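You operate a simulated robot arm through the tools that you are given. There is no shell and no other tool.

The job below is to be done with a simulated robot arm. You get a single attempt, and the scene is never put back.

TASK
Tighten the four housing bolts to 15 Nm in dot order.
Fine: set the torque dial first; orange driver, put back; one dot first, four dots last, one run each. Set down upright: orange driver.
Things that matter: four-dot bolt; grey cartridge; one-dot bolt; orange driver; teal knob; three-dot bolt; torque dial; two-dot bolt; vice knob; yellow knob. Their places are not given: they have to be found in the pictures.

Only the result counts: the job must be done as asked and must still hold three seconds after the hand-in. Knocking over, shifting, dropping, spilling or breaking anything else fails it.

THE ROBOT
A 5-joint arm with a two-finger parallel gripper, fixed in place. Base frame: the origin is at the foot of the arm, x ahead of it, y to its left, z up; the work surface is at about z = 0. Units: m, degrees, N and s.
With the tool pointing down near the work surface it reaches from about 0.26 to 0.6 m from the base axis. Its first joint turns from -66.0 to 66.0 degrees. The tool tilts only in the upright plane through the base axis and itself; it spins freely about its own axis. Payload 1.57 kg.
The TCP is the grasp point between the finger pads, 0.03 m short of the fingertips. In the tool frame z runs along the fingers and y along their closing line. Largest opening 0.08 m; finger width 0.017, thickness 0.012; the body of the gripper, 0.04 by 0.082 m, starts 0.08 m behind the TCP.
Orientation is told as [roll, pitch, yaw] about the base's x, y, z axes, in that order, counted from this pose: with the fingers straight down and closing along the base's y, the tool's x points along the base's -x, its y along +y and its z along -z.

THE INTERFACE
- The arm moves only by the tool step_arm. Its argument "steps" is a list of rows, each a list of 7 numbers: the shift along the tool's x, y, z in m, then the turn, a rotation vector about the tool's x, y, z in degrees, then the finger opening in m, from 0 to 0.08. In form: [[dx, dy, dz, wx, wy, wz, hand], ...]. A call has 1 to 20 rows; each row shifts and turns the commanded pose from where the row before left it, along the tool's axes as they then stand. Rows are played at 5 a second. More than 0.05 m and 8.6 degrees between two rows, or a gripper value outside its range, and nothing of the call is played. A pose out of reach is approached as far as the arm can. The call stops where the force on the tool passes 40 N (or 10 N more than at its start, if that is more) or the arm is blocked; 0.2 s more then pass. Each finger travels about 0.153 m/s and halts on what it meets, pressing with about 41 N; the grip force reading is that of the motor and also rises with nothing between the fingers. The clock runs only during rows and for 0.2 s after the last one: add rows that do not move to give the fingers time. It gives the time, the measured TCP pose, the force on the tool (base axes), the opening and the grip force at its end, in the units of the frame above (readings bear some noise), with the torque about the TCP (base axes, N m) and any sound that the robot's microphone picked up.
- Cameras (640 x 400 px; columns grow to the right, rows downward): "scene" is fixed at [0.033, 0.3975, 0.5111]; the picture's right is [-0.75, -0.66, 0.00], its down [-0.44, 0.51, -0.74] and it looks along [0.49, -0.56, -0.67] (base axes); focal length 214 px, centre (320, 200). "wrist" rides on the gripper at [0.072, -0.007, -0.122] in the tool frame; the picture's right is [0.09, 1.00, 0.00], its down [-0.84, 0.08, -0.54] and it looks along [-0.54, 0.05, 0.84] (tool axes); focal length 238 px, centre (320, 200).
- grab_frame(camera): a new picture of that camera. It takes no simulated time.
- point_at(camera, pixels): there is no depth. For up to 12 entries [column, row, z] of the newest picture of that camera ("zoom" is the newest enlarged one), the place [x, y] in the base frame at which the ray of that pixel passes the height z, good to about 0.002 m. It takes no simulated time.
- inspect(camera, box): a new picture of the part [left, top, right, bottom] of that camera's present view, enlarged. It takes no simulated time.
- hand_in(): hands the job in; it is judged then, once.

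Open the gripper and draw the arm clear of the work before you hand the job in, unless the task says otherwise.

The tools are called after "Request:" by a JSON object that holds its "fn" and its "kwargs". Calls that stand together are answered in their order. step_arm: Moves the arm, as the interface text tells. Its arguments: {"type":"object","properties":{"steps":{"type":"array","items":{"type":"array","items":{"type":"number"}}}},"required":["steps"]} The other tools are called the same way: grab_frame (camera) takes a picture; point_at (camera, pixels) gives the place at which the rays of pixels pass given heights; inspect (camera, box) takes an enlarged picture of a part of a camera's view; hand_in () hands the job in.

At the start:

```text
time: 0.0
tool_pos: [0.3213, -0.1135, 0.4501]
orientation: [0.0, 0.0, 0.1]
force: [0.2, 0.4, 0.8]
ft_torque: [0.04, -0.03, 0.0]
opening: 0.0801
gripper_force: 0.1
```

scene: 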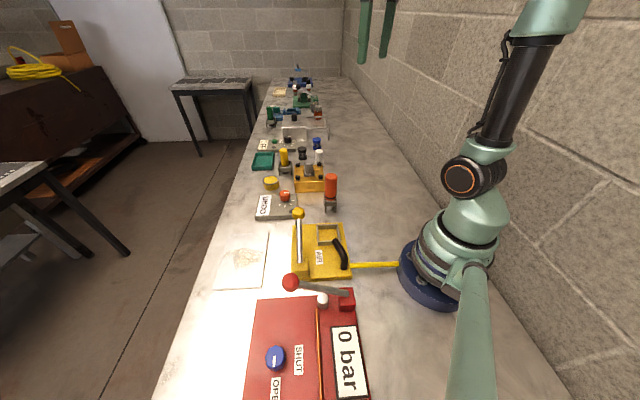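
wrist: 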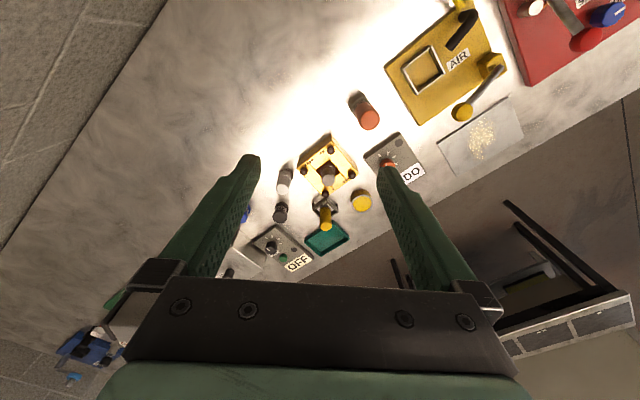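

The scene shows a row of equipment along the bench; the orange driver seems to be near (330,190) and a yellow housing near (309,178). I'll enlarge several parts of both views.

Request:
{"fn": "inspect", "kwargs": {"camera": "scene", "box": [240, 130, 360, 230]}}

Request:
{"fn": "inspect", "kwargs": {"camera": "wrist", "box": [220, 80, 440, 280]}}

Request:
{"fn": "inspect", "kwargs": {"camera": "scene", "box": [240, 60, 360, 150]}}

Request:
{"fn": "inspect", "kwargs": {"camera": "scene", "box": [200, 200, 420, 400]}}

```text
4.00 times, centred on (300, 180) of scene
```

zoom: 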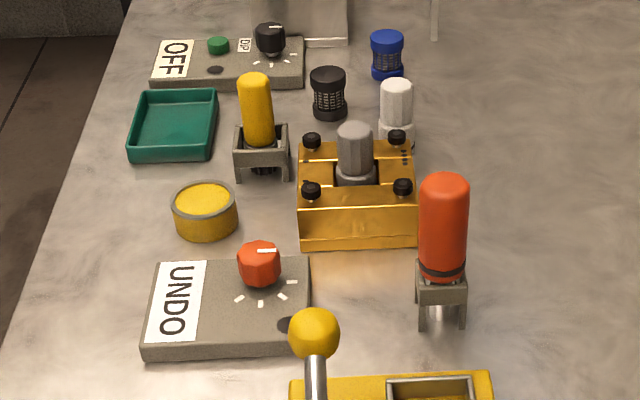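

```text
2.00 times, centred on (330, 180) of wrist
```

zoom: 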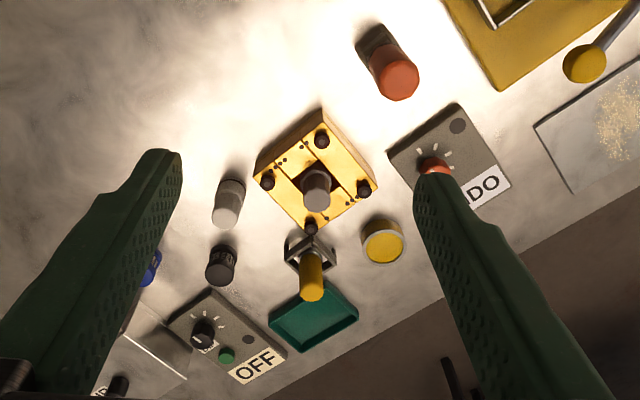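

```text
4.44 times, centred on (300, 105) of scene
```

zoom: 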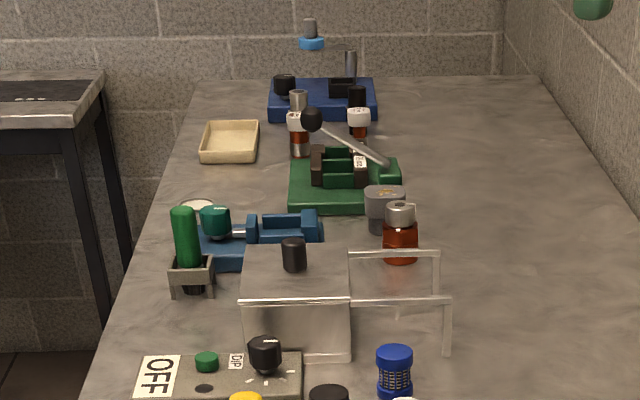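

```text
2.00 times, centred on (310, 300) of scene
```

zoom: 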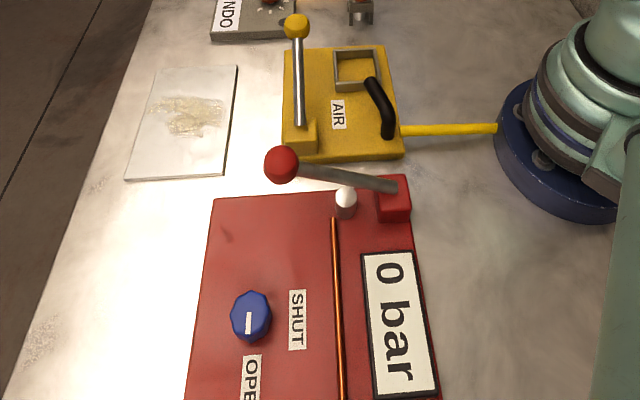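

The orange-red dial on the "UNDO" box (scene ~ (285,196)) is the likely torque dial, the orange driver stands in a holder at ~ (330,205), and the yellow housing with four black bolts is at ~ (309,178). I'll ask for base coordinates of these.

Request:
{"fn": "point_at", "kwargs": {"camera": "scene", "pixels": [[330, 210, 0.0], [330, 176, 0.12], [285, 195, 0.04], [298, 165, 0.05], [319, 164, 0.05], [298, 177, 0.05], [321, 176, 0.05], [309, 165, 0.07], [256, 213, 0.0], [296, 217, 0.0]]}}

Request:
{"fn": "point_at", "kwargs": {"camera": "wrist", "pixels": [[359, 97, 0.0], [369, 119, 0.12], [387, 165, 0.04], [304, 171, 0.05], [331, 150, 0.05], [352, 174, 0.05], [325, 193, 0.05], [328, 175, 0.07]]}}

```text
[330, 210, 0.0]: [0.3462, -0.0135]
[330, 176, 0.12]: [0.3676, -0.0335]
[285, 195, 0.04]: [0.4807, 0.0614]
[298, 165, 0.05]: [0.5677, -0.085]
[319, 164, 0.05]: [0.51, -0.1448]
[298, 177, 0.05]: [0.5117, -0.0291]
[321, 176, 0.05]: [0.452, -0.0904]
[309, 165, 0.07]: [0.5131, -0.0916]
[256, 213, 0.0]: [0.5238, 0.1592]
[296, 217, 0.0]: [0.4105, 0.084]
```

```text
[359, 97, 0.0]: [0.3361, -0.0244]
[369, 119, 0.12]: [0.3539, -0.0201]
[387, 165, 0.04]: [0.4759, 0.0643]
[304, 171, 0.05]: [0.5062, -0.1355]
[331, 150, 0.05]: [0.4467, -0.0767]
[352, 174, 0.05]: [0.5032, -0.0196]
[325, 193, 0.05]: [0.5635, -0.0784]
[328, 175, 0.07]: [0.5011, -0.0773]
```

Both cameras agree: dial at about (0.478,0.063), driver at about (0.35,-0.02), housing centre about (0.507,-0.08). I move the hand above the dial for a closer look, staying high.

Request:
{"fn": "step_arm", "kwargs": {"steps": [[-0.0198, 0.0256, 0.0283, 0, 0, 0, 0.08], [-0.0198, 0.0256, 0.0283, 0, 0, 0, 0.08], [-0.0198, 0.0256, 0.0283, 0, 0, 0, 0.08], [-0.0198, 0.0256, 0.0283, 0, 0, 0, 0.08], [-0.0198, 0.0256, 0.0283, 0, 0, 0, 0.08], [-0.0198, 0.0256, 0.0283, 0, 0, 0, 0.08], [0, 0, 0, 0, 0, 0, 0.08]]}}

```text
time: 1.6
tool_pos: [0.4393, 0.0403, 0.2809]
orientation: [0.1, -0.1, 0.0]
force: [-0.7, -0.3, -1.0]
ft_torque: [0.02, 0.0, -0.01]
opening: 0.0799
gripper_force: 0.1
```

The hand is above the dial area at z=0.28. I take a wrist picture.

Request:
{"fn": "grab_frame", "kwargs": {"camera": "wrist"}}

```text
taken
```

wrist: 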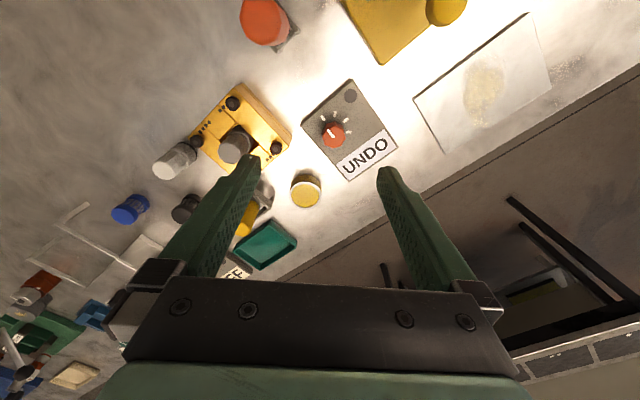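

The UNDO box with the orange-red dial is at (335,130) and the housing at (240,130). I enlarge both.

Request:
{"fn": "inspect", "kwargs": {"camera": "wrist", "box": [290, 70, 410, 190]}}

Request:
{"fn": "inspect", "kwargs": {"camera": "wrist", "box": [170, 70, 310, 190]}}

Request:
{"fn": "inspect", "kwargs": {"camera": "wrist", "box": [220, 0, 320, 60]}}

```text
3.33 times, centred on (350, 130) of wrist
```

zoom: 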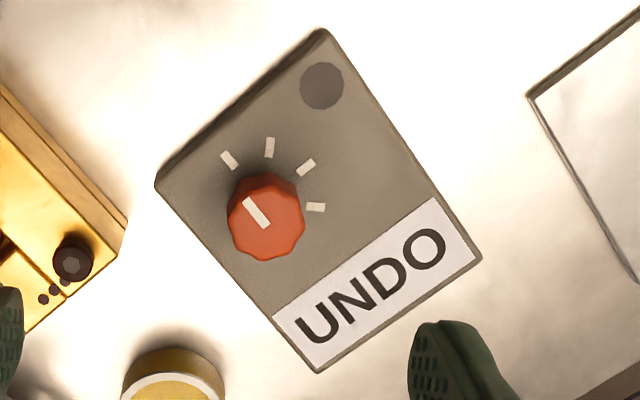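

```text
3.33 times, centred on (240, 130) of wrist
```

zoom: 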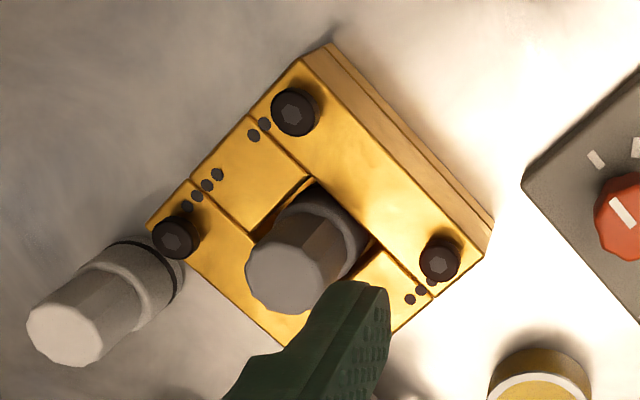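

```text
6.40 times, centred on (270, 30) of wrist
```

zoom: 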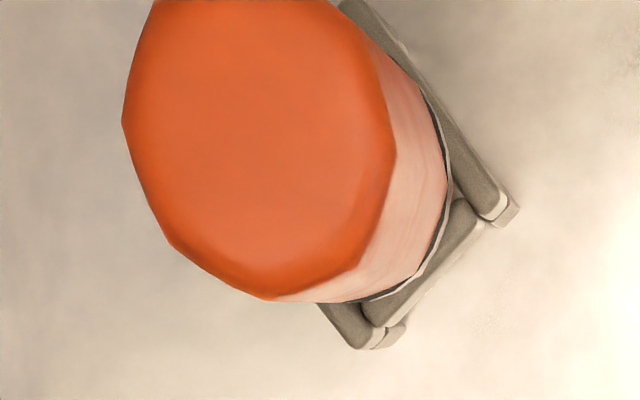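

The dial has four ticks and stands at the first (sign: UNDO); dots: near-left bolt shows 4, top bolt 2, right bolt 3, so the hidden one should be 1. I enlarge the scene view for triangulating the dial and the driver.

Request:
{"fn": "inspect", "kwargs": {"camera": "scene", "box": [255, 185, 305, 225]}}

Request:
{"fn": "inspect", "kwargs": {"camera": "scene", "box": [310, 165, 350, 215]}}

Request:
{"fn": "inspect", "kwargs": {"camera": "scene", "box": [285, 150, 335, 200]}}

```text
10.00 times, centred on (280, 205) of scene
```

zoom: 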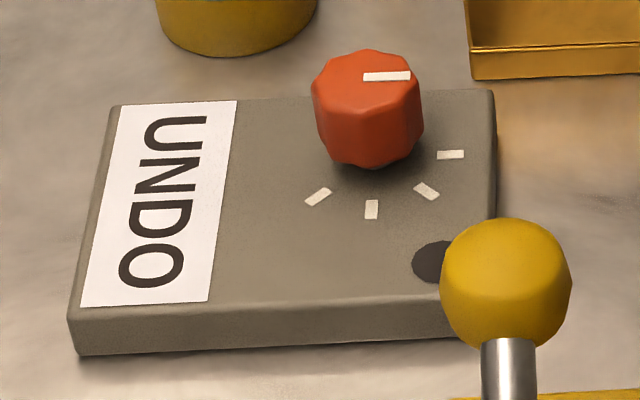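

```text
8.00 times, centred on (330, 190) of scene
```

zoom: 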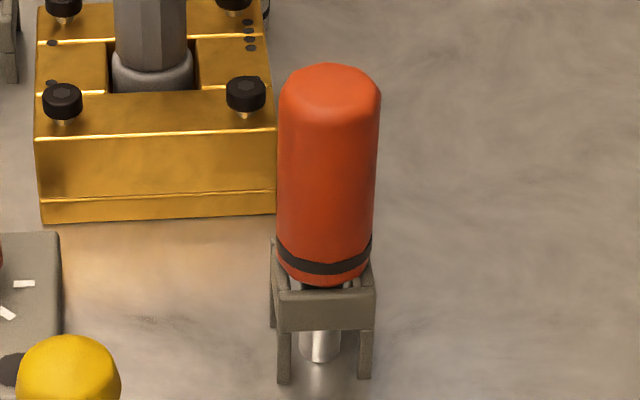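

```text
8.00 times, centred on (310, 175) of scene
```

zoom: 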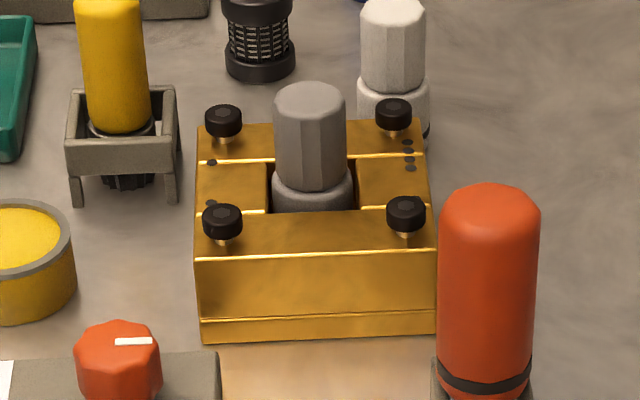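

The bolts are clear in the picture: four-dot at zoom (393,113), one-dot likely (223,120), two-dot (405,215), three-dot (222,220). I use the newest zoom to measure bolt and driver positions at several heights.

Request:
{"fn": "point_at", "kwargs": {"camera": "zoom", "pixels": [[223, 112, 0.06], [393, 106, 0.06], [222, 212, 0.06], [405, 207, 0.06], [223, 112, 0.05], [393, 106, 0.05], [222, 212, 0.05], [405, 207, 0.05], [202, 341, 0.0], [436, 334, 0.0], [309, 95, 0.09], [309, 95, 0.1]]}}

Request:
{"fn": "inspect", "kwargs": {"camera": "wrist", "box": [170, 70, 310, 190]}}

```text
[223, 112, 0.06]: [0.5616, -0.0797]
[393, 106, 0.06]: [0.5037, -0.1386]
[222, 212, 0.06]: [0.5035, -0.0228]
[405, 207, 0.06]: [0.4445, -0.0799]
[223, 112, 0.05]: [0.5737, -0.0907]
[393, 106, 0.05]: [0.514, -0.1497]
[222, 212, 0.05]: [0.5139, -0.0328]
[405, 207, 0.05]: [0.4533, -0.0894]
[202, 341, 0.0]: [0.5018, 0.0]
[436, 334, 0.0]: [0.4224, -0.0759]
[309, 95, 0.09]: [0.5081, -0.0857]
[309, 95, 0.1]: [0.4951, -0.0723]
```

```text
3.33 times, centred on (240, 130) of wrist
```

zoom: 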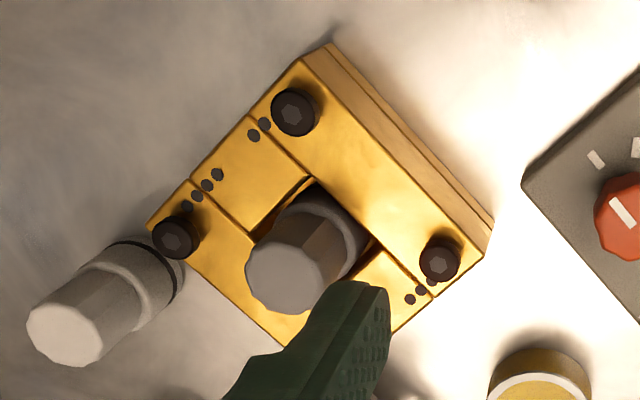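

Now the wrist zoom gives bolt heads at (293,109), (175,236), (440,258); I ask positions at candidate heights to compare with the scene view.

Request:
{"fn": "point_at", "kwargs": {"camera": "zoom", "pixels": [[293, 112, 0.06], [175, 238, 0.06], [440, 260, 0.06], [293, 112, 0.05], [175, 238, 0.05], [440, 260, 0.05], [293, 112, 0.07], [175, 238, 0.07], [440, 260, 0.07], [285, 280, 0.09], [285, 280, 0.1]]}}

Request:
{"fn": "inspect", "kwargs": {"camera": "wrist", "box": [290, 70, 410, 190]}}

```text
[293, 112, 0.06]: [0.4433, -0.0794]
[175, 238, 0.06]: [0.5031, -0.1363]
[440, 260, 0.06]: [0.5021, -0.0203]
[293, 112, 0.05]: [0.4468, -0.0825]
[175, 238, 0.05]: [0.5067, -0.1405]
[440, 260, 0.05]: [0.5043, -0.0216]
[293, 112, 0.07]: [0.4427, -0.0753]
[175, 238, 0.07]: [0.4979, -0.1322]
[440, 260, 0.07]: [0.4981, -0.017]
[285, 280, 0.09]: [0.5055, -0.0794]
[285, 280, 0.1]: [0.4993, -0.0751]
```

```text
3.33 times, centred on (350, 130) of wrist
```

zoom: 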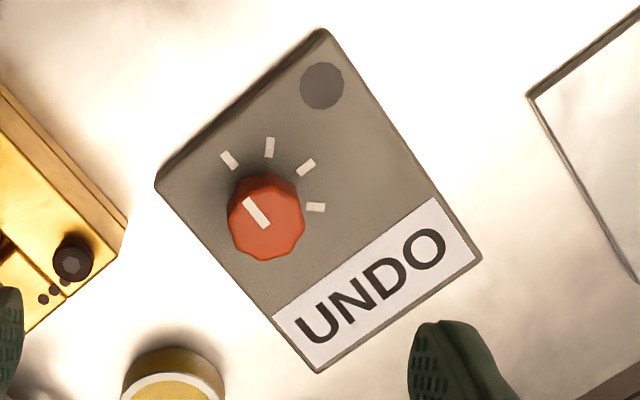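

Bolt heads lie at z≈0.06: two-dot (0.444,-0.080), four-dot (0.503,-0.137), three-dot (0.503,-0.021), one-dot (0.562,-0.079). Now the knob top (zoom (265,217)) and ticks and box corners.

Request:
{"fn": "point_at", "kwargs": {"camera": "zoom", "pixels": [[265, 216, 0.03], [265, 216, 0.04], [265, 216, 0.05], [265, 216, 0.06], [229, 160, 0.02], [269, 147, 0.02], [306, 167, 0.02], [315, 207, 0.02], [322, 30, 0.02], [156, 187, 0.02], [318, 370, 0.02], [480, 260, 0.02]]}}

Request:
{"fn": "inspect", "kwargs": {"camera": "scene", "box": [255, 185, 305, 225]}}

```text
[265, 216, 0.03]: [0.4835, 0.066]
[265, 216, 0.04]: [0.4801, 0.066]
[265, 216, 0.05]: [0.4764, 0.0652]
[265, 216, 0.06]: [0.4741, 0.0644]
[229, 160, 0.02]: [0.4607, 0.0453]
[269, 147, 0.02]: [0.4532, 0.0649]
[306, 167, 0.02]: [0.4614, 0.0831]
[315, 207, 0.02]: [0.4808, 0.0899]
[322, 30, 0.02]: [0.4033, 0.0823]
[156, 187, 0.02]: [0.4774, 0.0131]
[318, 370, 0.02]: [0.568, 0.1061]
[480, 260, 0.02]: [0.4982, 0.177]
```

```text
10.00 times, centred on (280, 205) of scene
```

zoom: 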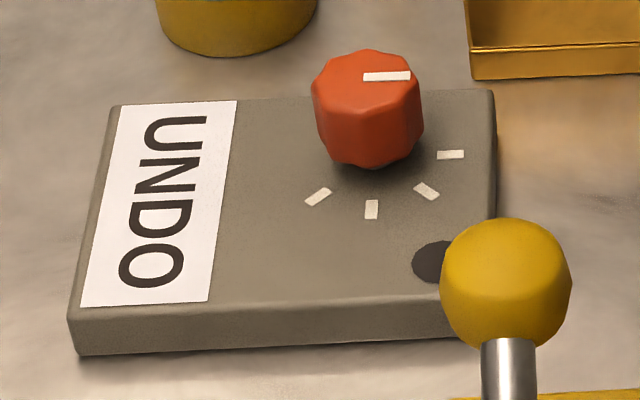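

Request:
{"fn": "point_at", "kwargs": {"camera": "zoom", "pixels": [[366, 77, 0.03], [366, 77, 0.04], [366, 77, 0.045], [366, 77, 0.05], [366, 77, 0.055], [366, 165, 0.02], [118, 104, 0.02], [492, 90, 0.02], [70, 315, 0.02], [80, 354, 0.0], [312, 88, 0.045], [421, 85, 0.045]]}}

Request:
{"fn": "inspect", "kwargs": {"camera": "scene", "box": [310, 165, 350, 215]}}

```text
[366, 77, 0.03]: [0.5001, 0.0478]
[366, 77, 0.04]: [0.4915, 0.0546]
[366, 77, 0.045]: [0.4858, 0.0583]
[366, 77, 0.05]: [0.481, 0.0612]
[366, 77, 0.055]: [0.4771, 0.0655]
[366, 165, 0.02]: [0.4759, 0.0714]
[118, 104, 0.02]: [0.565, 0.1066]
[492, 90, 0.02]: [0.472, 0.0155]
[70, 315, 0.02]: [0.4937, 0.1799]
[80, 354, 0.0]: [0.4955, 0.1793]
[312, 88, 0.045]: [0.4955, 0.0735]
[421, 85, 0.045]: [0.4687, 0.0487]
```

```text
8.00 times, centred on (330, 190) of scene
```

zoom: 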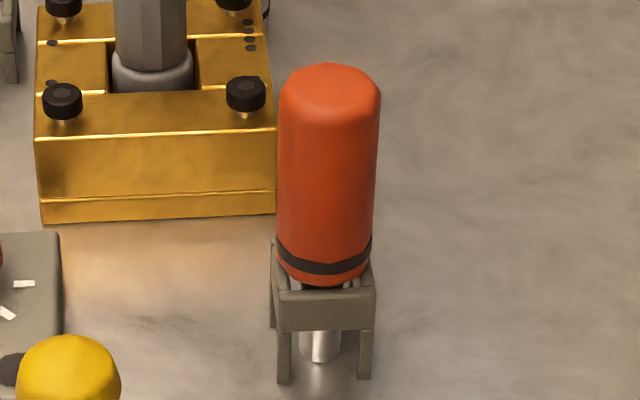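

The knob is about 0.036 m wide, top z≈0.05, centre (0.480,0.065). Now the driver: I ask positions of handle top (330,85), rack feet and bit bottom.

Request:
{"fn": "point_at", "kwargs": {"camera": "zoom", "pixels": [[330, 90, 0.12], [330, 90, 0.13], [330, 90, 0.14], [330, 90, 0.15], [320, 355, 0.0], [320, 355, 0.01], [283, 380, 0.0], [364, 375, 0.0], [275, 240, 0.04], [375, 290, 0.04], [325, 265, 0.06], [325, 265, 0.05]]}}

Request:
{"fn": "inspect", "kwargs": {"camera": "wrist", "box": [220, 0, 320, 60]}}

```text
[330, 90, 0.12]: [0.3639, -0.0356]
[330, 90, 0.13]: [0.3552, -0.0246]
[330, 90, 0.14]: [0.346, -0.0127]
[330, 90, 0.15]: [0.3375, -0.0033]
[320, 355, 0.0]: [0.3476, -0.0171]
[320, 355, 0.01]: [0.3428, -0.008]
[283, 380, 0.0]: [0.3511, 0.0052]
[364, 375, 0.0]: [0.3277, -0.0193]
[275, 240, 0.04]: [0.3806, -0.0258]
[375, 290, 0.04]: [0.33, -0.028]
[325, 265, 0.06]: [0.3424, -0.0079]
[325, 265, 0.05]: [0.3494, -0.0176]
```

```text
6.40 times, centred on (270, 30) of wrist
```

zoom: 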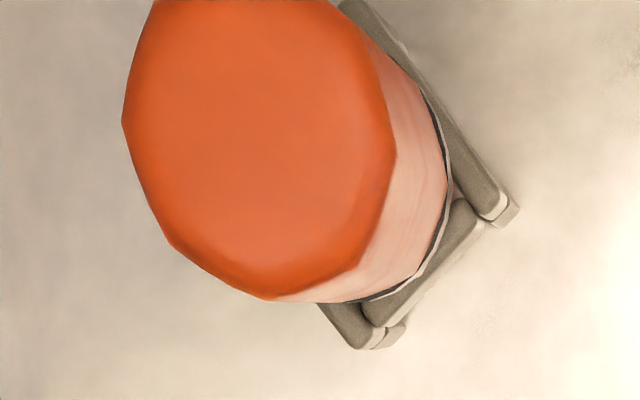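

Driver centre is about (0.35,-0.02). Before approaching the dial I check how far the yellow jar (wrist (305,190)) is from the knob.

Request:
{"fn": "inspect", "kwargs": {"camera": "wrist", "box": [260, 110, 360, 220]}}

```text
3.64 times, centred on (310, 165) of wrist
```

zoom: 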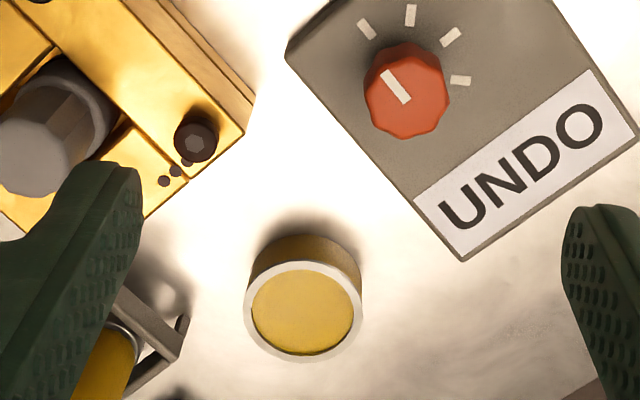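

Request:
{"fn": "point_at", "kwargs": {"camera": "zoom", "pixels": [[303, 312, 0.03], [303, 312, 0.04], [308, 250, 0.0], [405, 92, 0.048], [245, 130, 0.05], [244, 105, 0.0]]}}

```text
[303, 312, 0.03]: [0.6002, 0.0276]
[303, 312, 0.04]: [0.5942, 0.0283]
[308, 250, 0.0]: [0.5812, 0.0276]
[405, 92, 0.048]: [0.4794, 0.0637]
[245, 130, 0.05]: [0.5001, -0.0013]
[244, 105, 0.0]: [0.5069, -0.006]
```

The jar is at (0.595,0.028), well clear. I move over the knob (0.480,0.065) and descend to z≈0.10, narrowing the fingers a little.

Request:
{"fn": "step_arm", "kwargs": {"steps": [[-0.0204, 0.0121, 0.0, 0, 0, 0, 0.07], [-0.0203, 0.0121, 0.0, 0, 0, 0, 0.065], [0, 0, 0.045, 0, 0, 0, 0.06], [0, 0, 0.045, 0, 0, 0, 0.06], [0, 0, 0.045, 0, 0, 0, 0.06], [0, 0, 0.046, 0, 0, 0, 0.06], [0, 0, 0, 0, 0, 0, 0.06]]}}

Request:
{"fn": "grab_frame", "kwargs": {"camera": "wrist"}}

Request:
{"fn": "inspect", "kwargs": {"camera": "scene", "box": [250, 150, 330, 220]}}

```text
time: 3.2
tool_pos: [0.479, 0.0635, 0.0993]
orientation: [0.1, 0.0, 0.0]
force: [-0.1, 0.5, 0.2]
ft_torque: [0.0, -0.01, 0.01]
opening: 0.0602
gripper_force: 0.1
```

```text
taken
```

wrist: 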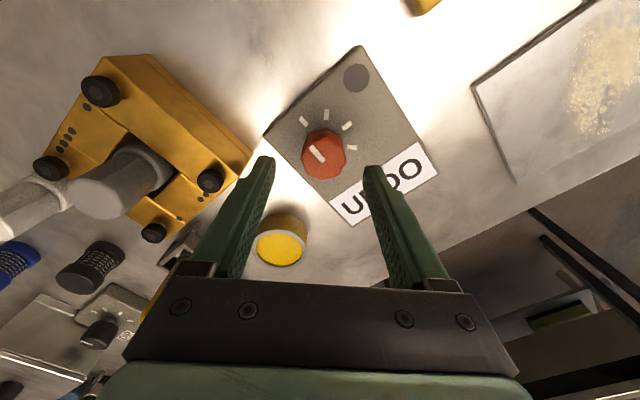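

```text
5.71 times, centred on (290, 185) of scene
```

zoom: 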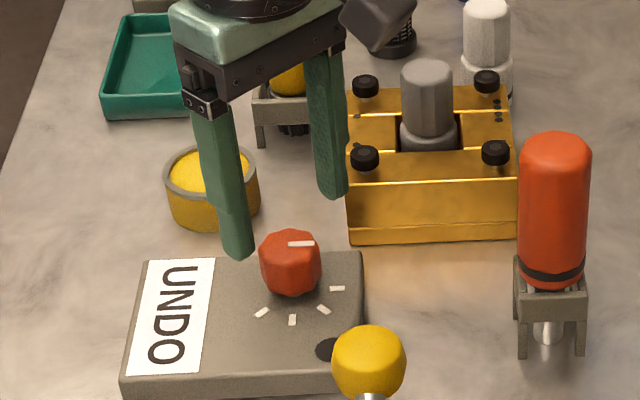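

The knob top appears at about (323,150) between the fingers. I measure it in a zoom before lowering.

Request:
{"fn": "inspect", "kwargs": {"camera": "wrist", "box": [270, 100, 390, 200]}}

```text
4.00 times, centred on (330, 150) of wrist
```

zoom: 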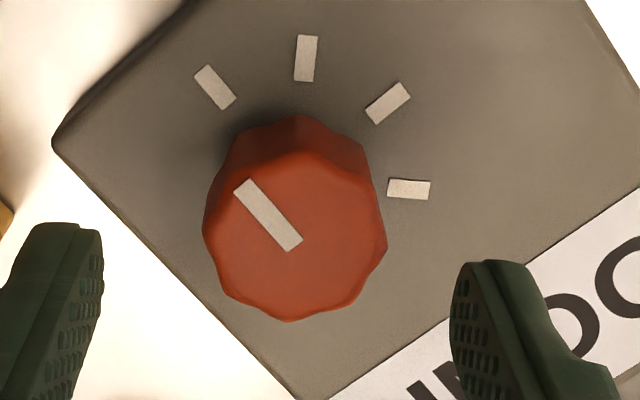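

Request:
{"fn": "point_at", "kwargs": {"camera": "zoom", "pixels": [[295, 236, 0.045], [295, 236, 0.048], [295, 236, 0.05], [306, 58, 0.02], [409, 189, 0.02], [215, 87, 0.02], [387, 103, 0.02], [204, 230, 0.045], [387, 230, 0.045]]}}

```text
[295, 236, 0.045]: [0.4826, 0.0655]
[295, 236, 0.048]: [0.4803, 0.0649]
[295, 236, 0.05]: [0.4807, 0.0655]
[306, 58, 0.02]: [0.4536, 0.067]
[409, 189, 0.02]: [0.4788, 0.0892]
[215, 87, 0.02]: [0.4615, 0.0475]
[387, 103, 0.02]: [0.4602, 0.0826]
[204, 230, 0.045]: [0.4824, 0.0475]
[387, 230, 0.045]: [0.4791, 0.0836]
```

Knob centre (0.4805,0.065), diameter 0.036. I correct by ~1.5 mm, lower to z≈0.056 (tips at ≈0.026, above the box top) and close on the knob.

Request:
{"fn": "step_arm", "kwargs": {"steps": [[-0.0015, 0.0015, 0.0, 0, 0, 0, 0.06], [0, 0, 0.02, 0, 0, 0, 0.06], [0, 0, 0.015, 0, 0, 0, 0.06], [0, 0, 0.008, 0, 0, 0, 0.06], [0, 0, 0, 0, 0, 0, 0.045], [0, 0, 0, 0, 0, 0, 0.03], [0, 0, 0, 0, 0, 0, 0.03]]}}

Request:
{"fn": "inspect", "kwargs": {"camera": "scene", "box": [250, 150, 330, 220]}}

Request:
{"fn": "inspect", "kwargs": {"camera": "wrist", "box": [240, 80, 440, 220]}}

```text
time: 4.8
tool_pos: [0.4828, 0.0662, 0.0563]
orientation: [-0.1, 0.0, -0.1]
force: [0.9, -4.2, -1.6]
ft_torque: [-0.05, -0.02, -0.01]
opening: 0.0343
gripper_force: 2.2
```

```text
5.71 times, centred on (290, 185) of scene
```

zoom: 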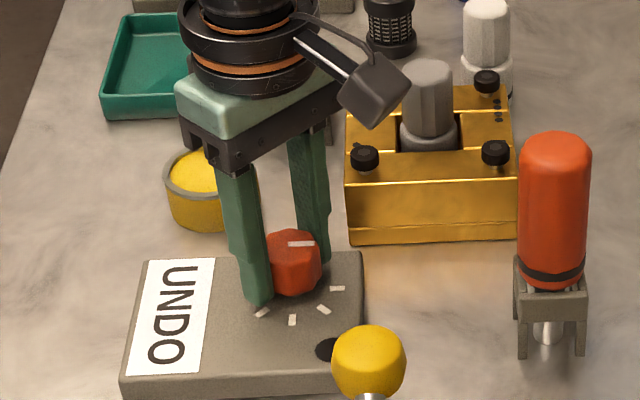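

```text
2.86 times, centred on (340, 150) of wrist
```

zoom: 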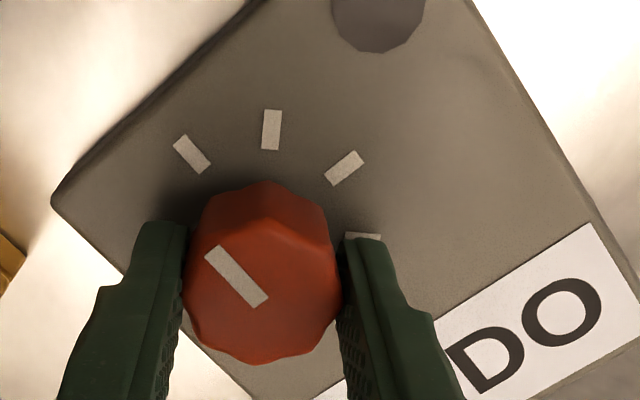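

The fingers hold the knob (opening 0.034). I tighten the grip and turn clockwise (seen from above) 45° in six rows.

Request:
{"fn": "step_arm", "kwargs": {"steps": [[0, 0, 0, 0, 0, 0, 0.02], [0, 0, 0, 0, 0, 7.5, 0.02], [0, 0, 0, 0, 0, 7.5, 0.02], [0, 0, 0, 0, 0, 7.5, 0.02], [0, 0, 0, 0, 0, 7.5, 0.02], [0, 0, 0, 0, 0, 7.5, 0.02], [0, 0, 0, 0, 0, 7.5, 0.02], [0, 0, 0, 0, 0, 0, 0.02]]}}

Request:
{"fn": "inspect", "kwargs": {"camera": "scene", "box": [250, 150, 330, 220]}}

Request:
{"fn": "inspect", "kwargs": {"camera": "wrist", "box": [240, 80, 440, 220]}}

```text
time: 6.3
tool_pos: [0.4817, 0.0642, 0.0568]
orientation: [-0.1, 0.1, -40.6]
force: [-4.2, -2.3, 2.7]
ft_torque: [0.07, -0.7, -0.06]
opening: 0.0326
gripper_force: 41.3
stopped in row 7: the force on the tool passed its limit at 42 N (the readings are from after the stop); the commanded pose is now the measured one
```

```text
5.71 times, centred on (290, 185) of scene
```

zoom: 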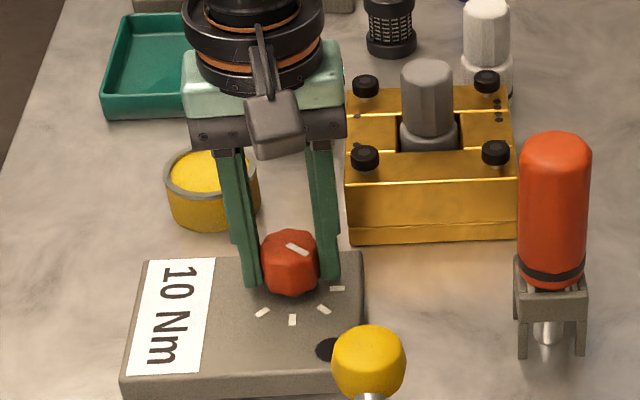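

```text
2.86 times, centred on (340, 150) of wrist
```

zoom: 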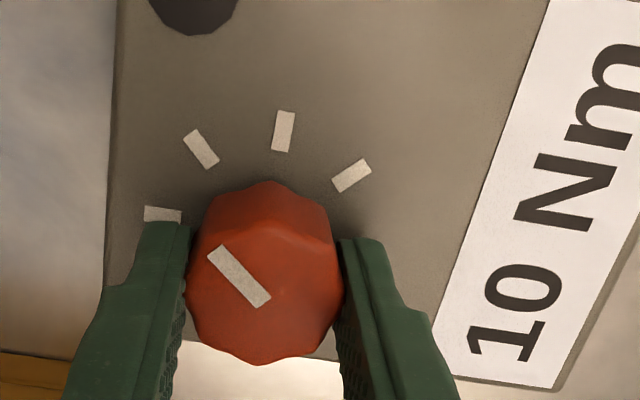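

The sign now reads "10 Nm" with the pointer on tick two, so tick three should be 15 Nm. I continue turning clockwise in smaller rows.

Request:
{"fn": "step_arm", "kwargs": {"steps": [[0, 0, 0, 0, 0, 5, 0.02], [0, 0, 0, 0, 0, 5, 0.02], [0, 0, 0, 0, 0, 5, 0.02], [0, 0, 0, 0, 0, 5, 0.02], [0, 0, 0, 0, 0, 5, 0.02], [0, 0, 0, 0, 0, 5, 0.02], [0, 0, 0, 0, 0, 5, 0.02], [0, 0, 0, 0, 0, 5, 0.02], [0, 0, 0, 0, 0, 0, 0.02]]}}

Request:
{"fn": "inspect", "kwargs": {"camera": "scene", "box": [250, 150, 330, 220]}}

Request:
{"fn": "inspect", "kwargs": {"camera": "wrist", "box": [240, 80, 440, 220]}}

```text
time: 8.3
tool_pos: [0.4798, 0.0626, 0.0572]
orientation: [-0.4, 0.0, -80.6]
force: [-17.6, -29.9, 18.7]
ft_torque: [-0.25, -0.54, 0.03]
opening: 0.0329
gripper_force: 40.7
```

```text
5.71 times, centred on (290, 185) of scene
```

zoom: 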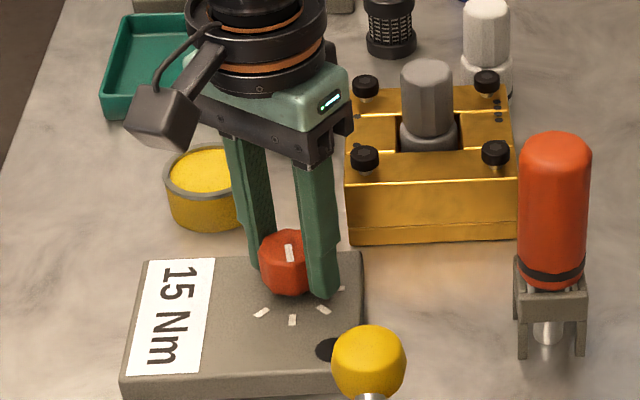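

```text
2.86 times, centred on (340, 150) of wrist
```

zoom: 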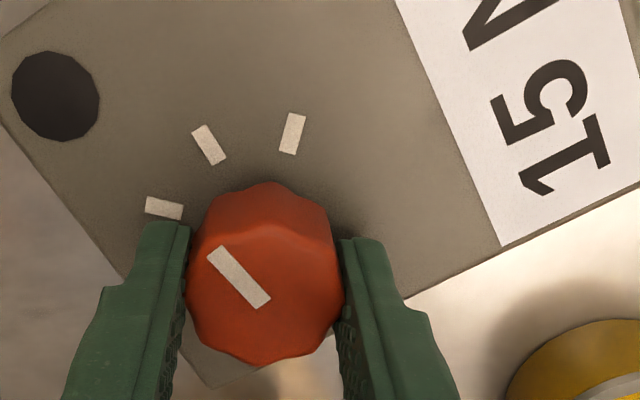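

The sign reads "15 Nm". The yaw is -80.6°, so I relieve the side force (about 2 mm) and turn the last ~9° to centre the pointer on tick three.

Request:
{"fn": "step_arm", "kwargs": {"steps": [[-0.0012, -0.002, -0.0005, 0, 0, 3, 0.02], [0, 0, 0, 0, 0, 3, 0.02], [0, 0, 0, 0, 0, 3, 0.02], [0, 0, 0, 0, 0, 0, 0.02]]}}

Request:
{"fn": "inspect", "kwargs": {"camera": "scene", "box": [250, 150, 330, 220]}}

Request:
{"fn": "inspect", "kwargs": {"camera": "wrist", "box": [240, 80, 440, 220]}}

```text
time: 9.3
tool_pos: [0.4792, 0.0634, 0.0567]
orientation: [-0.2, -0.1, -89.5]
force: [-5.4, -15.3, 3.2]
ft_torque: [-0.4, -0.2, -0.02]
opening: 0.0327
gripper_force: 41.5
```

```text
5.71 times, centred on (290, 185) of scene
```

zoom: 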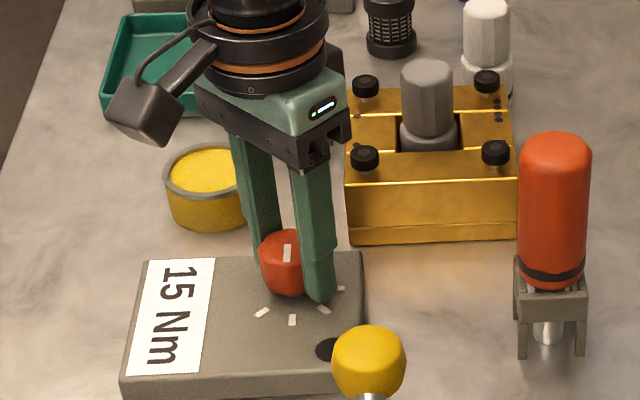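

```text
2.86 times, centred on (340, 150) of wrist
```

zoom: 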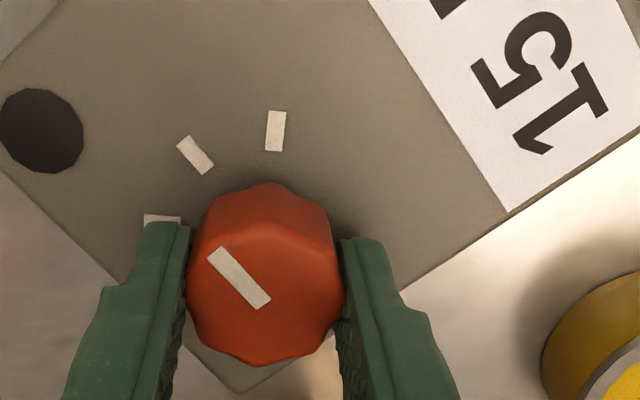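

Dial is at tick three and the sign says "15 Nm". I open the fingers and rise straight up.

Request:
{"fn": "step_arm", "kwargs": {"steps": [[0, 0, 0, 0, 0, 0, 0.04], [0, 0, 0, 0, 0, 0, 0.055], [0, 0, 0, 0, 0, 0, 0.06], [0, 0, -0.02, 0, 0, 0, 0.06], [0, 0, -0.045, 0, 0, 0, 0.06], [0, 0, -0.045, 0, 0, 0, 0.06], [0, 0, -0.045, 0, 0, 0, 0.06], [0, 0, -0.045, 0, 0, 0, 0.06], [0, 0, 0, 0, 0, 0, 0.06]]}}

Request:
{"fn": "grab_frame", "kwargs": {"camera": "wrist"}}

Request:
{"fn": "inspect", "kwargs": {"camera": "scene", "box": [250, 150, 330, 220]}}

```text
time: 11.3
tool_pos: [0.4804, 0.0626, 0.2601]
orientation: [-0.2, 0.0, -89.6]
force: [-0.1, 0.2, 0.2]
ft_torque: [-0.02, 0.02, 0.04]
opening: 0.0598
gripper_force: 0.0
```

```text
taken
```

wrist: 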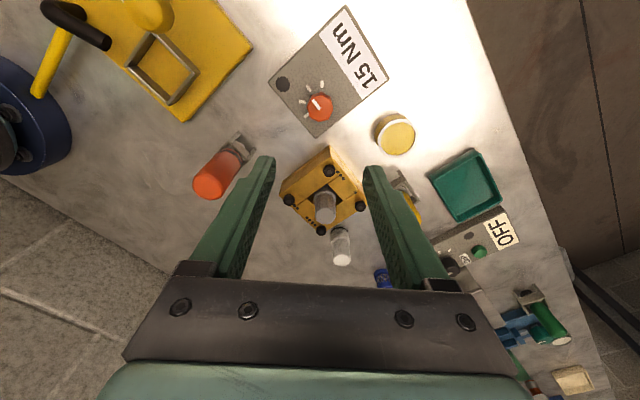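

```text
5.71 times, centred on (290, 185) of scene
```

zoom: 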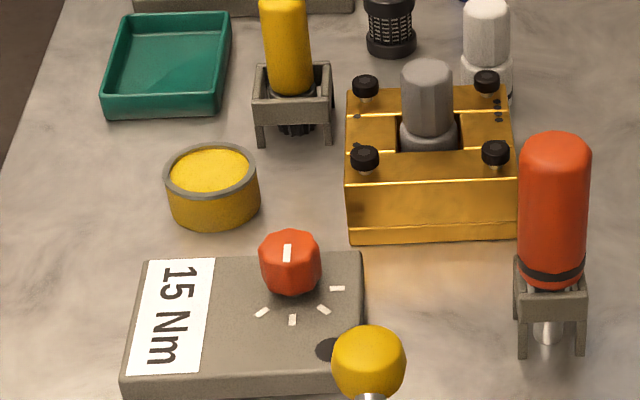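

The knob stays at 15 Nm after release. Next I move high over the orange driver at about (0.35,-0.02) to measure it.

Request:
{"fn": "step_arm", "kwargs": {"steps": [[-0.02, -0.0314, -0.0125, 0, 0, 0, 0.08], [-0.02, -0.0314, -0.0125, 0, 0, 0, 0.08], [-0.02, -0.0314, -0.0125, 0, 0, 0, 0.08], [-0.02, -0.0314, -0.0125, 0, 0, 0, 0.08], [0, 0, 0, 0, 0, -7.43, 0.08], [0, 0, 0, 0, 0, -7.43, 0.08], [0, 0, 0, 0, 0, -7.43, 0.08], [0, 0, 0, 0, 0, -7.43, 0.08], [0, 0, 0, 0, 0, -7.43, 0.08], [0, 0, 0, 0, 0, -7.43, 0.08], [0, 0, 0, 0, 0, 0, 0.08]]}}

Request:
{"fn": "grab_frame", "kwargs": {"camera": "wrist"}}

```text
time: 13.7
tool_pos: [0.3552, -0.02, 0.3072]
orientation: [-0.1, 0.1, -44.7]
force: [0.1, 0.4, 0.6]
ft_torque: [-0.02, 0.02, 0.01]
opening: 0.0799
gripper_force: 0.0
```

```text
taken
```

wrist: 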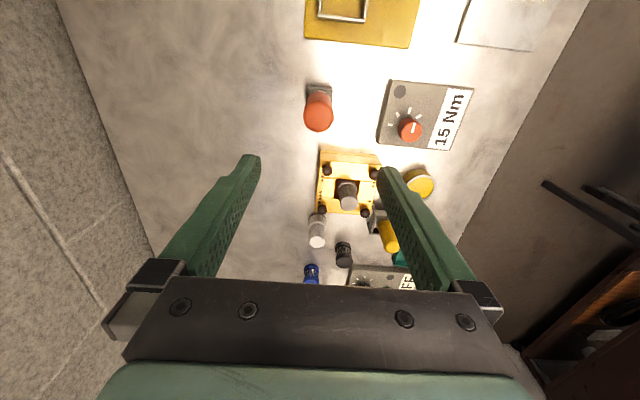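

With yaw -45° everything is aligned to the picture; the driver is at (319,110). I enlarge it.

Request:
{"fn": "inspect", "kwargs": {"camera": "wrist", "box": [280, 70, 360, 140]}}

```text
5.71 times, centred on (320, 105) of wrist
```

zoom: 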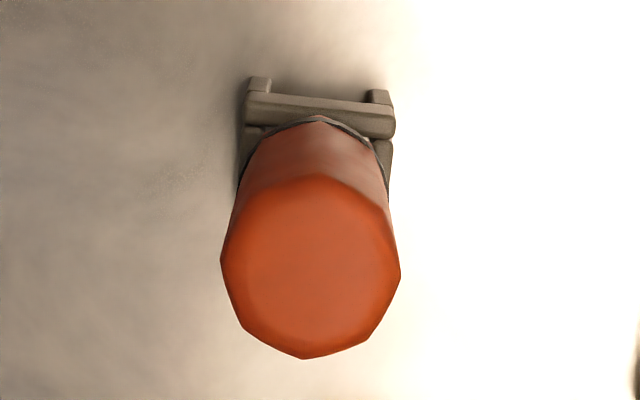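

Request:
{"fn": "point_at", "kwargs": {"camera": "zoom", "pixels": [[311, 264, 0.12], [311, 264, 0.13], [311, 264, 0.14], [311, 264, 0.15], [221, 264, 0.13], [400, 264, 0.13], [245, 110, 0.045], [395, 118, 0.045], [260, 82, 0.0], [378, 95, 0.0], [318, 105, 0.045], [318, 118, 0.055]]}}

Request:
{"fn": "inspect", "kwargs": {"camera": "scene", "box": [310, 165, 350, 215]}}

```text
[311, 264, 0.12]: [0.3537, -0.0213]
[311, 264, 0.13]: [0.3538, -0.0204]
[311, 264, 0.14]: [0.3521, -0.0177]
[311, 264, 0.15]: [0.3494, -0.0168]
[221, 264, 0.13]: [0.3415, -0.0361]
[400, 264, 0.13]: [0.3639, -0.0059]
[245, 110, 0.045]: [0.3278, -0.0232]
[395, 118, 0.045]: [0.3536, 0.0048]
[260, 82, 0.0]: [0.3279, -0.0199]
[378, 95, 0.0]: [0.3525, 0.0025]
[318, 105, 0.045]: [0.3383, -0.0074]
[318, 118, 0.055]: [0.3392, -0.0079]
```

```text
8.00 times, centred on (330, 190) of scene
```

zoom: 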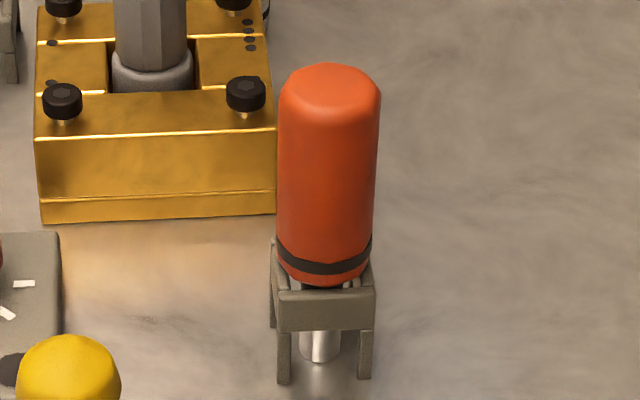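

Both views agree: driver centre ≈ (0.352,-0.019), handle top z≈0.134, diameter ≈0.038. I shift ~3 mm and descend to z=0.20 (tips 0.17, above the handle) to check alignment.

Request:
{"fn": "step_arm", "kwargs": {"steps": [[0.0028, -0.0014, 0.04, 0, 0, 0, 0.08], [0, 0, 0.04, 0, 0, 0, 0.08], [0, 0, 0.027, 0, 0, 0, 0.08], [0, 0, 0, 0, 0, 0, 0.08]]}}

Request:
{"fn": "grab_frame", "kwargs": {"camera": "wrist"}}

Request:
{"fn": "inspect", "kwargs": {"camera": "scene", "box": [300, 130, 380, 220]}}

```text
time: 14.7
tool_pos: [0.3515, -0.0163, 0.2006]
orientation: [-0.1, 0.0, -44.8]
force: [0.2, -0.8, -0.3]
ft_torque: [-0.02, 0.03, 0.0]
opening: 0.08
gripper_force: 0.0
```

```text
taken
```

wrist: 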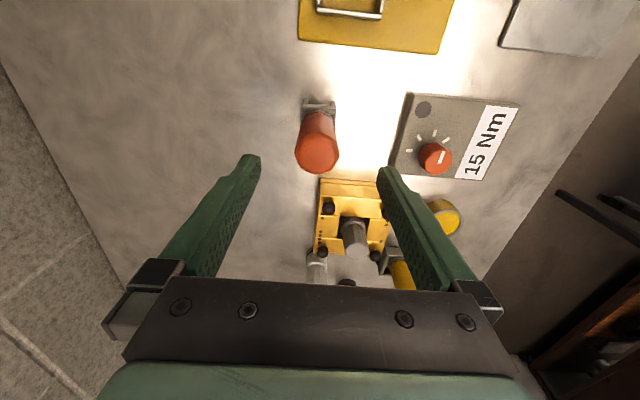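

```text
4.44 times, centred on (340, 175) of scene
```

zoom: 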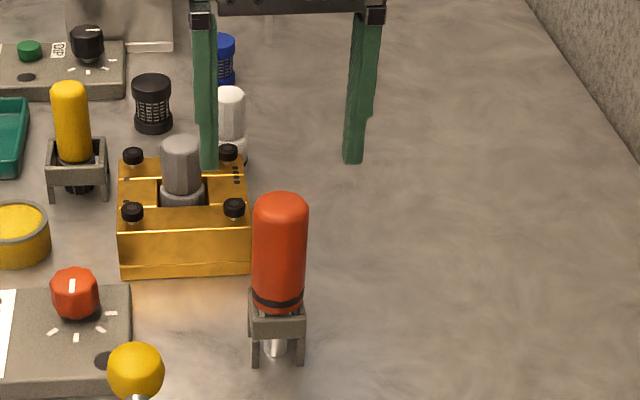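

The driver top is at about (317,153), between the fingers. I measure it precisely.

Request:
{"fn": "inspect", "kwargs": {"camera": "wrist", "box": [280, 90, 360, 190]}}

```text
4.00 times, centred on (320, 140) of wrist
```

zoom: 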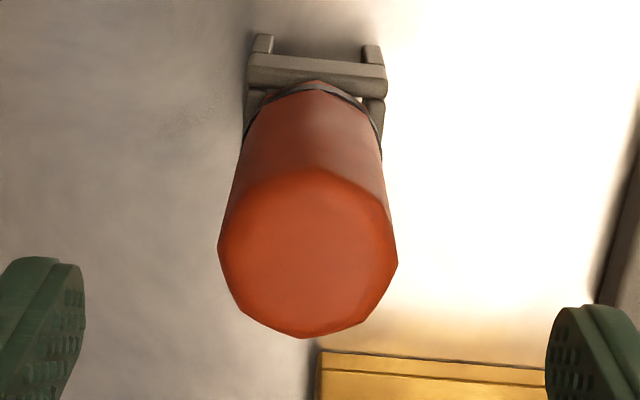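

Request:
{"fn": "point_at", "kwargs": {"camera": "zoom", "pixels": [[308, 251, 0.125], [308, 251, 0.13], [308, 251, 0.135], [219, 251, 0.13], [397, 255, 0.13], [248, 62, 0.045], [386, 78, 0.045]]}}

```text
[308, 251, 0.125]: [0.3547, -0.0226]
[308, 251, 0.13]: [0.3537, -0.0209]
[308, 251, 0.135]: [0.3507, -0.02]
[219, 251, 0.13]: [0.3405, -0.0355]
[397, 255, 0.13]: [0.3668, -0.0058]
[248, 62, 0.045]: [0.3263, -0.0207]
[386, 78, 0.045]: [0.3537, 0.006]
```

Driver centre is (0.352,-0.020) while the TCP is 3 mm off in both tool axes. I correct, descend to z≈0.095 and then close the fingers gently on the handle.

Request:
{"fn": "step_arm", "kwargs": {"steps": [[-0.003, -0.003, 0.0, 0, 0, 0, 0.08], [0, 0, 0.035, 0, 0, 0, 0.08], [0, 0, 0.035, 0, 0, 0, 0.08], [0, 0, 0.025, 0, 0, 0, 0.08], [0, 0, 0.01, 0, 0, 0, 0.08], [0, 0, 0, 0, 0, 0, 0.08]]}}

Request:
{"fn": "grab_frame", "kwargs": {"camera": "wrist"}}

Request:
{"fn": "inspect", "kwargs": {"camera": "scene", "box": [300, 140, 360, 220]}}

```text
time: 16.1
tool_pos: [0.354, -0.0208, 0.0954]
orientation: [-0.1, 0.2, -44.8]
force: [0.2, -0.4, -0.3]
ft_torque: [0.0, 0.0, -0.01]
opening: 0.0798
gripper_force: 0.1
```

```text
taken
```

wrist: 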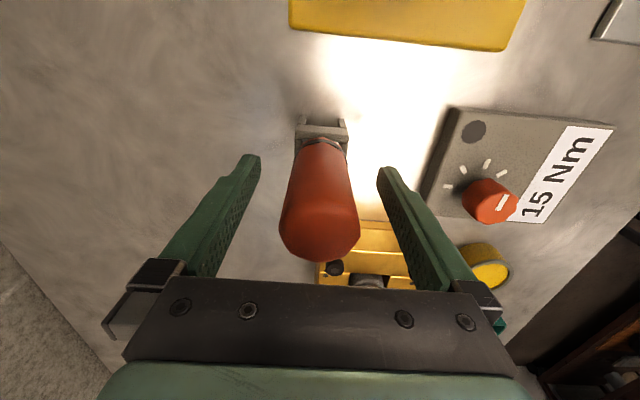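

```text
5.00 times, centred on (330, 180) of scene
```

zoom: 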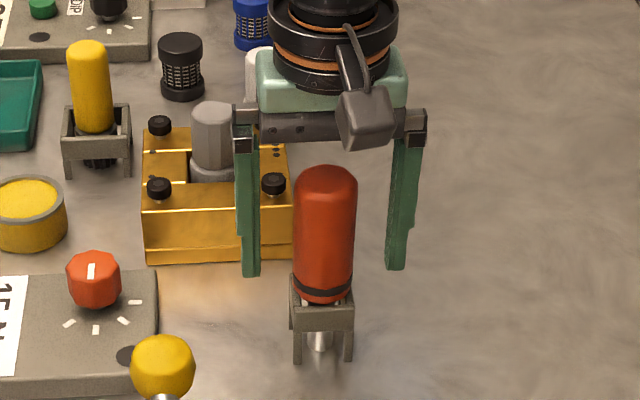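

The handle is centred between the fingers. I close slowly to grip it.

Request:
{"fn": "step_arm", "kwargs": {"steps": [[0, 0, 0, 0, 0, 0, 0.06], [0, 0, 0, 0, 0, 0, 0.05], [0, 0, 0, 0, 0, 0, 0.044], [0, 0, 0, 0, 0, 0, 0.04], [0, 0, 0, 0, 0, 0, 0.036], [0, 0, 0, 0, 0, 0, 0.03], [0, 0, 0, 0, 0, 0, 0.02], [0, 0, 0, 0, 0, 0, 0.02]]}}

Request:
{"fn": "grab_frame", "kwargs": {"camera": "wrist"}}

Request:
{"fn": "inspect", "kwargs": {"camera": "scene", "box": [300, 140, 360, 220]}}

```text
time: 17.9
tool_pos: [0.3544, -0.0204, 0.0954]
orientation: [0.0, 0.1, -44.9]
force: [0.2, -0.9, 0.3]
ft_torque: [-0.09, -0.02, -0.01]
opening: 0.038
gripper_force: 41.0
```

```text
taken
```

wrist: 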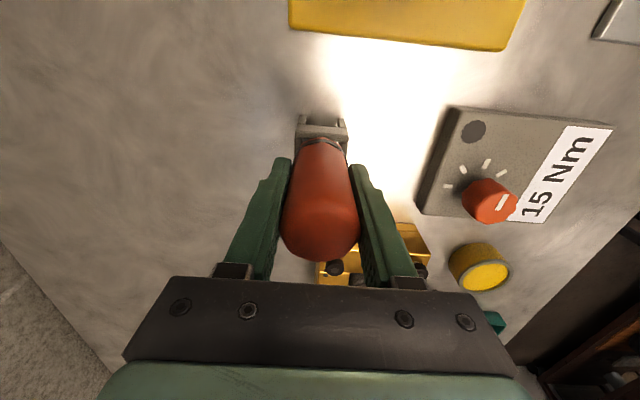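

```text
5.00 times, centred on (330, 180) of scene
```

zoom: 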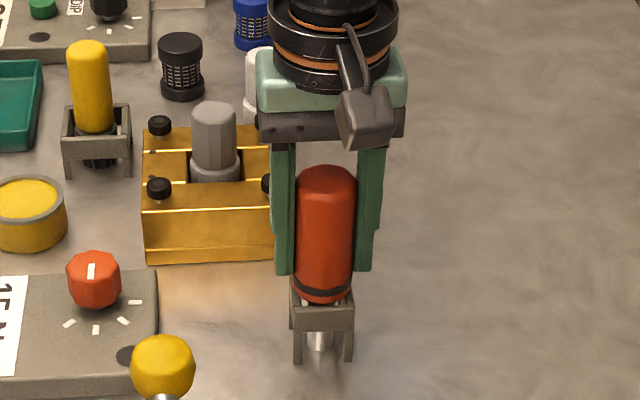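

The driver is held (opening 0.038, 41 N) at TCP (0.354,-0.0205,0.0954), yaw -44.9, which I will remember for putting it back. I lift it straight up by 0.14 m.

Request:
{"fn": "step_arm", "kwargs": {"steps": [[0, 0, -0.01, 0, 0, 0, 0.02], [0, 0, -0.02, 0, 0, 0, 0.02], [0, 0, -0.03, 0, 0, 0, 0.02], [0, 0, -0.04, 0, 0, 0, 0.02], [0, 0, -0.04, 0, 0, 0, 0.02], [0, 0, 0, 0, 0, 0, 0.02]]}}

Request:
{"fn": "grab_frame", "kwargs": {"camera": "wrist"}}

Request:
{"fn": "inspect", "kwargs": {"camera": "scene", "box": [300, 110, 370, 220]}}

```text
time: 19.3
tool_pos: [0.3524, -0.0238, 0.2354]
orientation: [-0.1, 0.1, -44.9]
force: [-0.7, 0.2, -5.1]
ft_torque: [0.02, 0.0, 0.01]
opening: 0.0375
gripper_force: 40.8
```

```text
taken
```

wrist: 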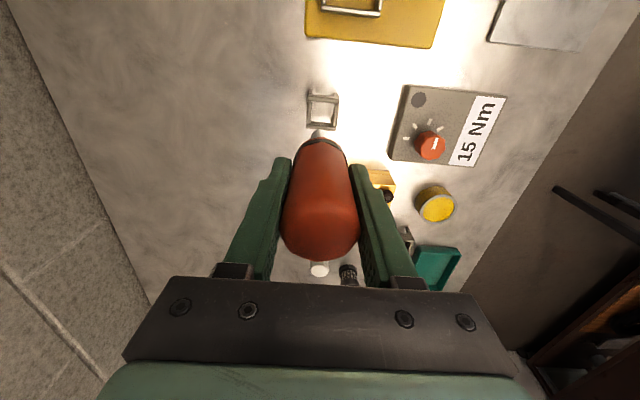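

```text
3.64 times, centred on (335, 165) of scene
```

zoom: 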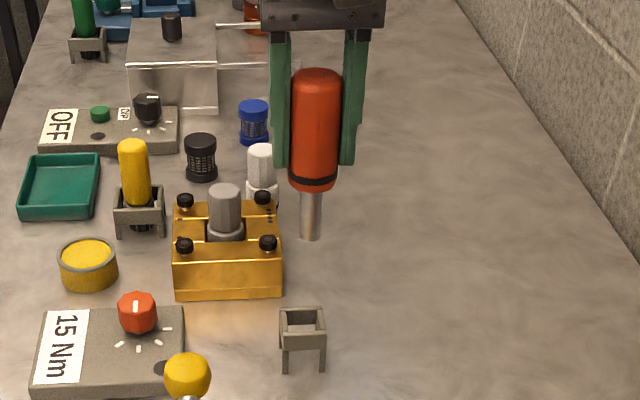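

The driver is out of the rack, hanging upright; its silver socket tip is at zoom (311,240). I enlarge to measure the tip below the TCP.

Request:
{"fn": "inspect", "kwargs": {"camera": "scene", "box": [300, 120, 345, 185]}}

```text
6.15 times, centred on (322, 152) of scene
```

zoom: 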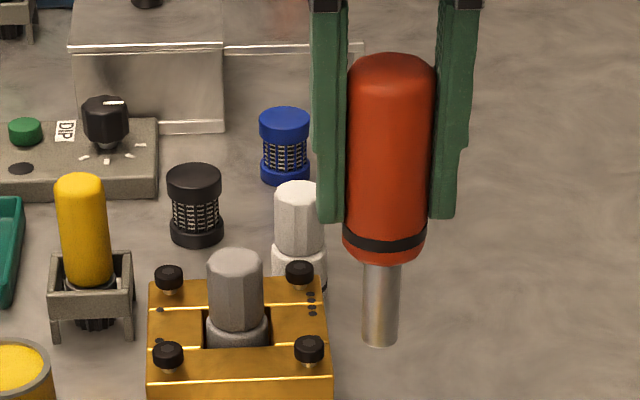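

Request:
{"fn": "point_at", "kwargs": {"camera": "zoom", "pixels": [[380, 341, 0.13], [380, 341, 0.14], [380, 341, 0.145], [380, 341, 0.15], [390, 75, 0.26], [390, 75, 0.27], [390, 75, 0.275], [390, 75, 0.28], [169, 268, 0.06], [300, 265, 0.06], [168, 344, 0.06], [309, 340, 0.06]]}}

```text
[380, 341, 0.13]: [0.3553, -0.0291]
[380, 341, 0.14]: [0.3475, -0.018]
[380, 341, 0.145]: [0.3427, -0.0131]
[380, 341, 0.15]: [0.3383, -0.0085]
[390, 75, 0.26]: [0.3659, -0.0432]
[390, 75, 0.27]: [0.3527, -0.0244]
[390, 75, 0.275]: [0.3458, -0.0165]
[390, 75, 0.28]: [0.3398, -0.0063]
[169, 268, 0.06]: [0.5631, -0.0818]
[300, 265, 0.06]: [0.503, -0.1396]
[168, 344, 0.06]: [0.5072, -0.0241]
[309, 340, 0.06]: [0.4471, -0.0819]
```

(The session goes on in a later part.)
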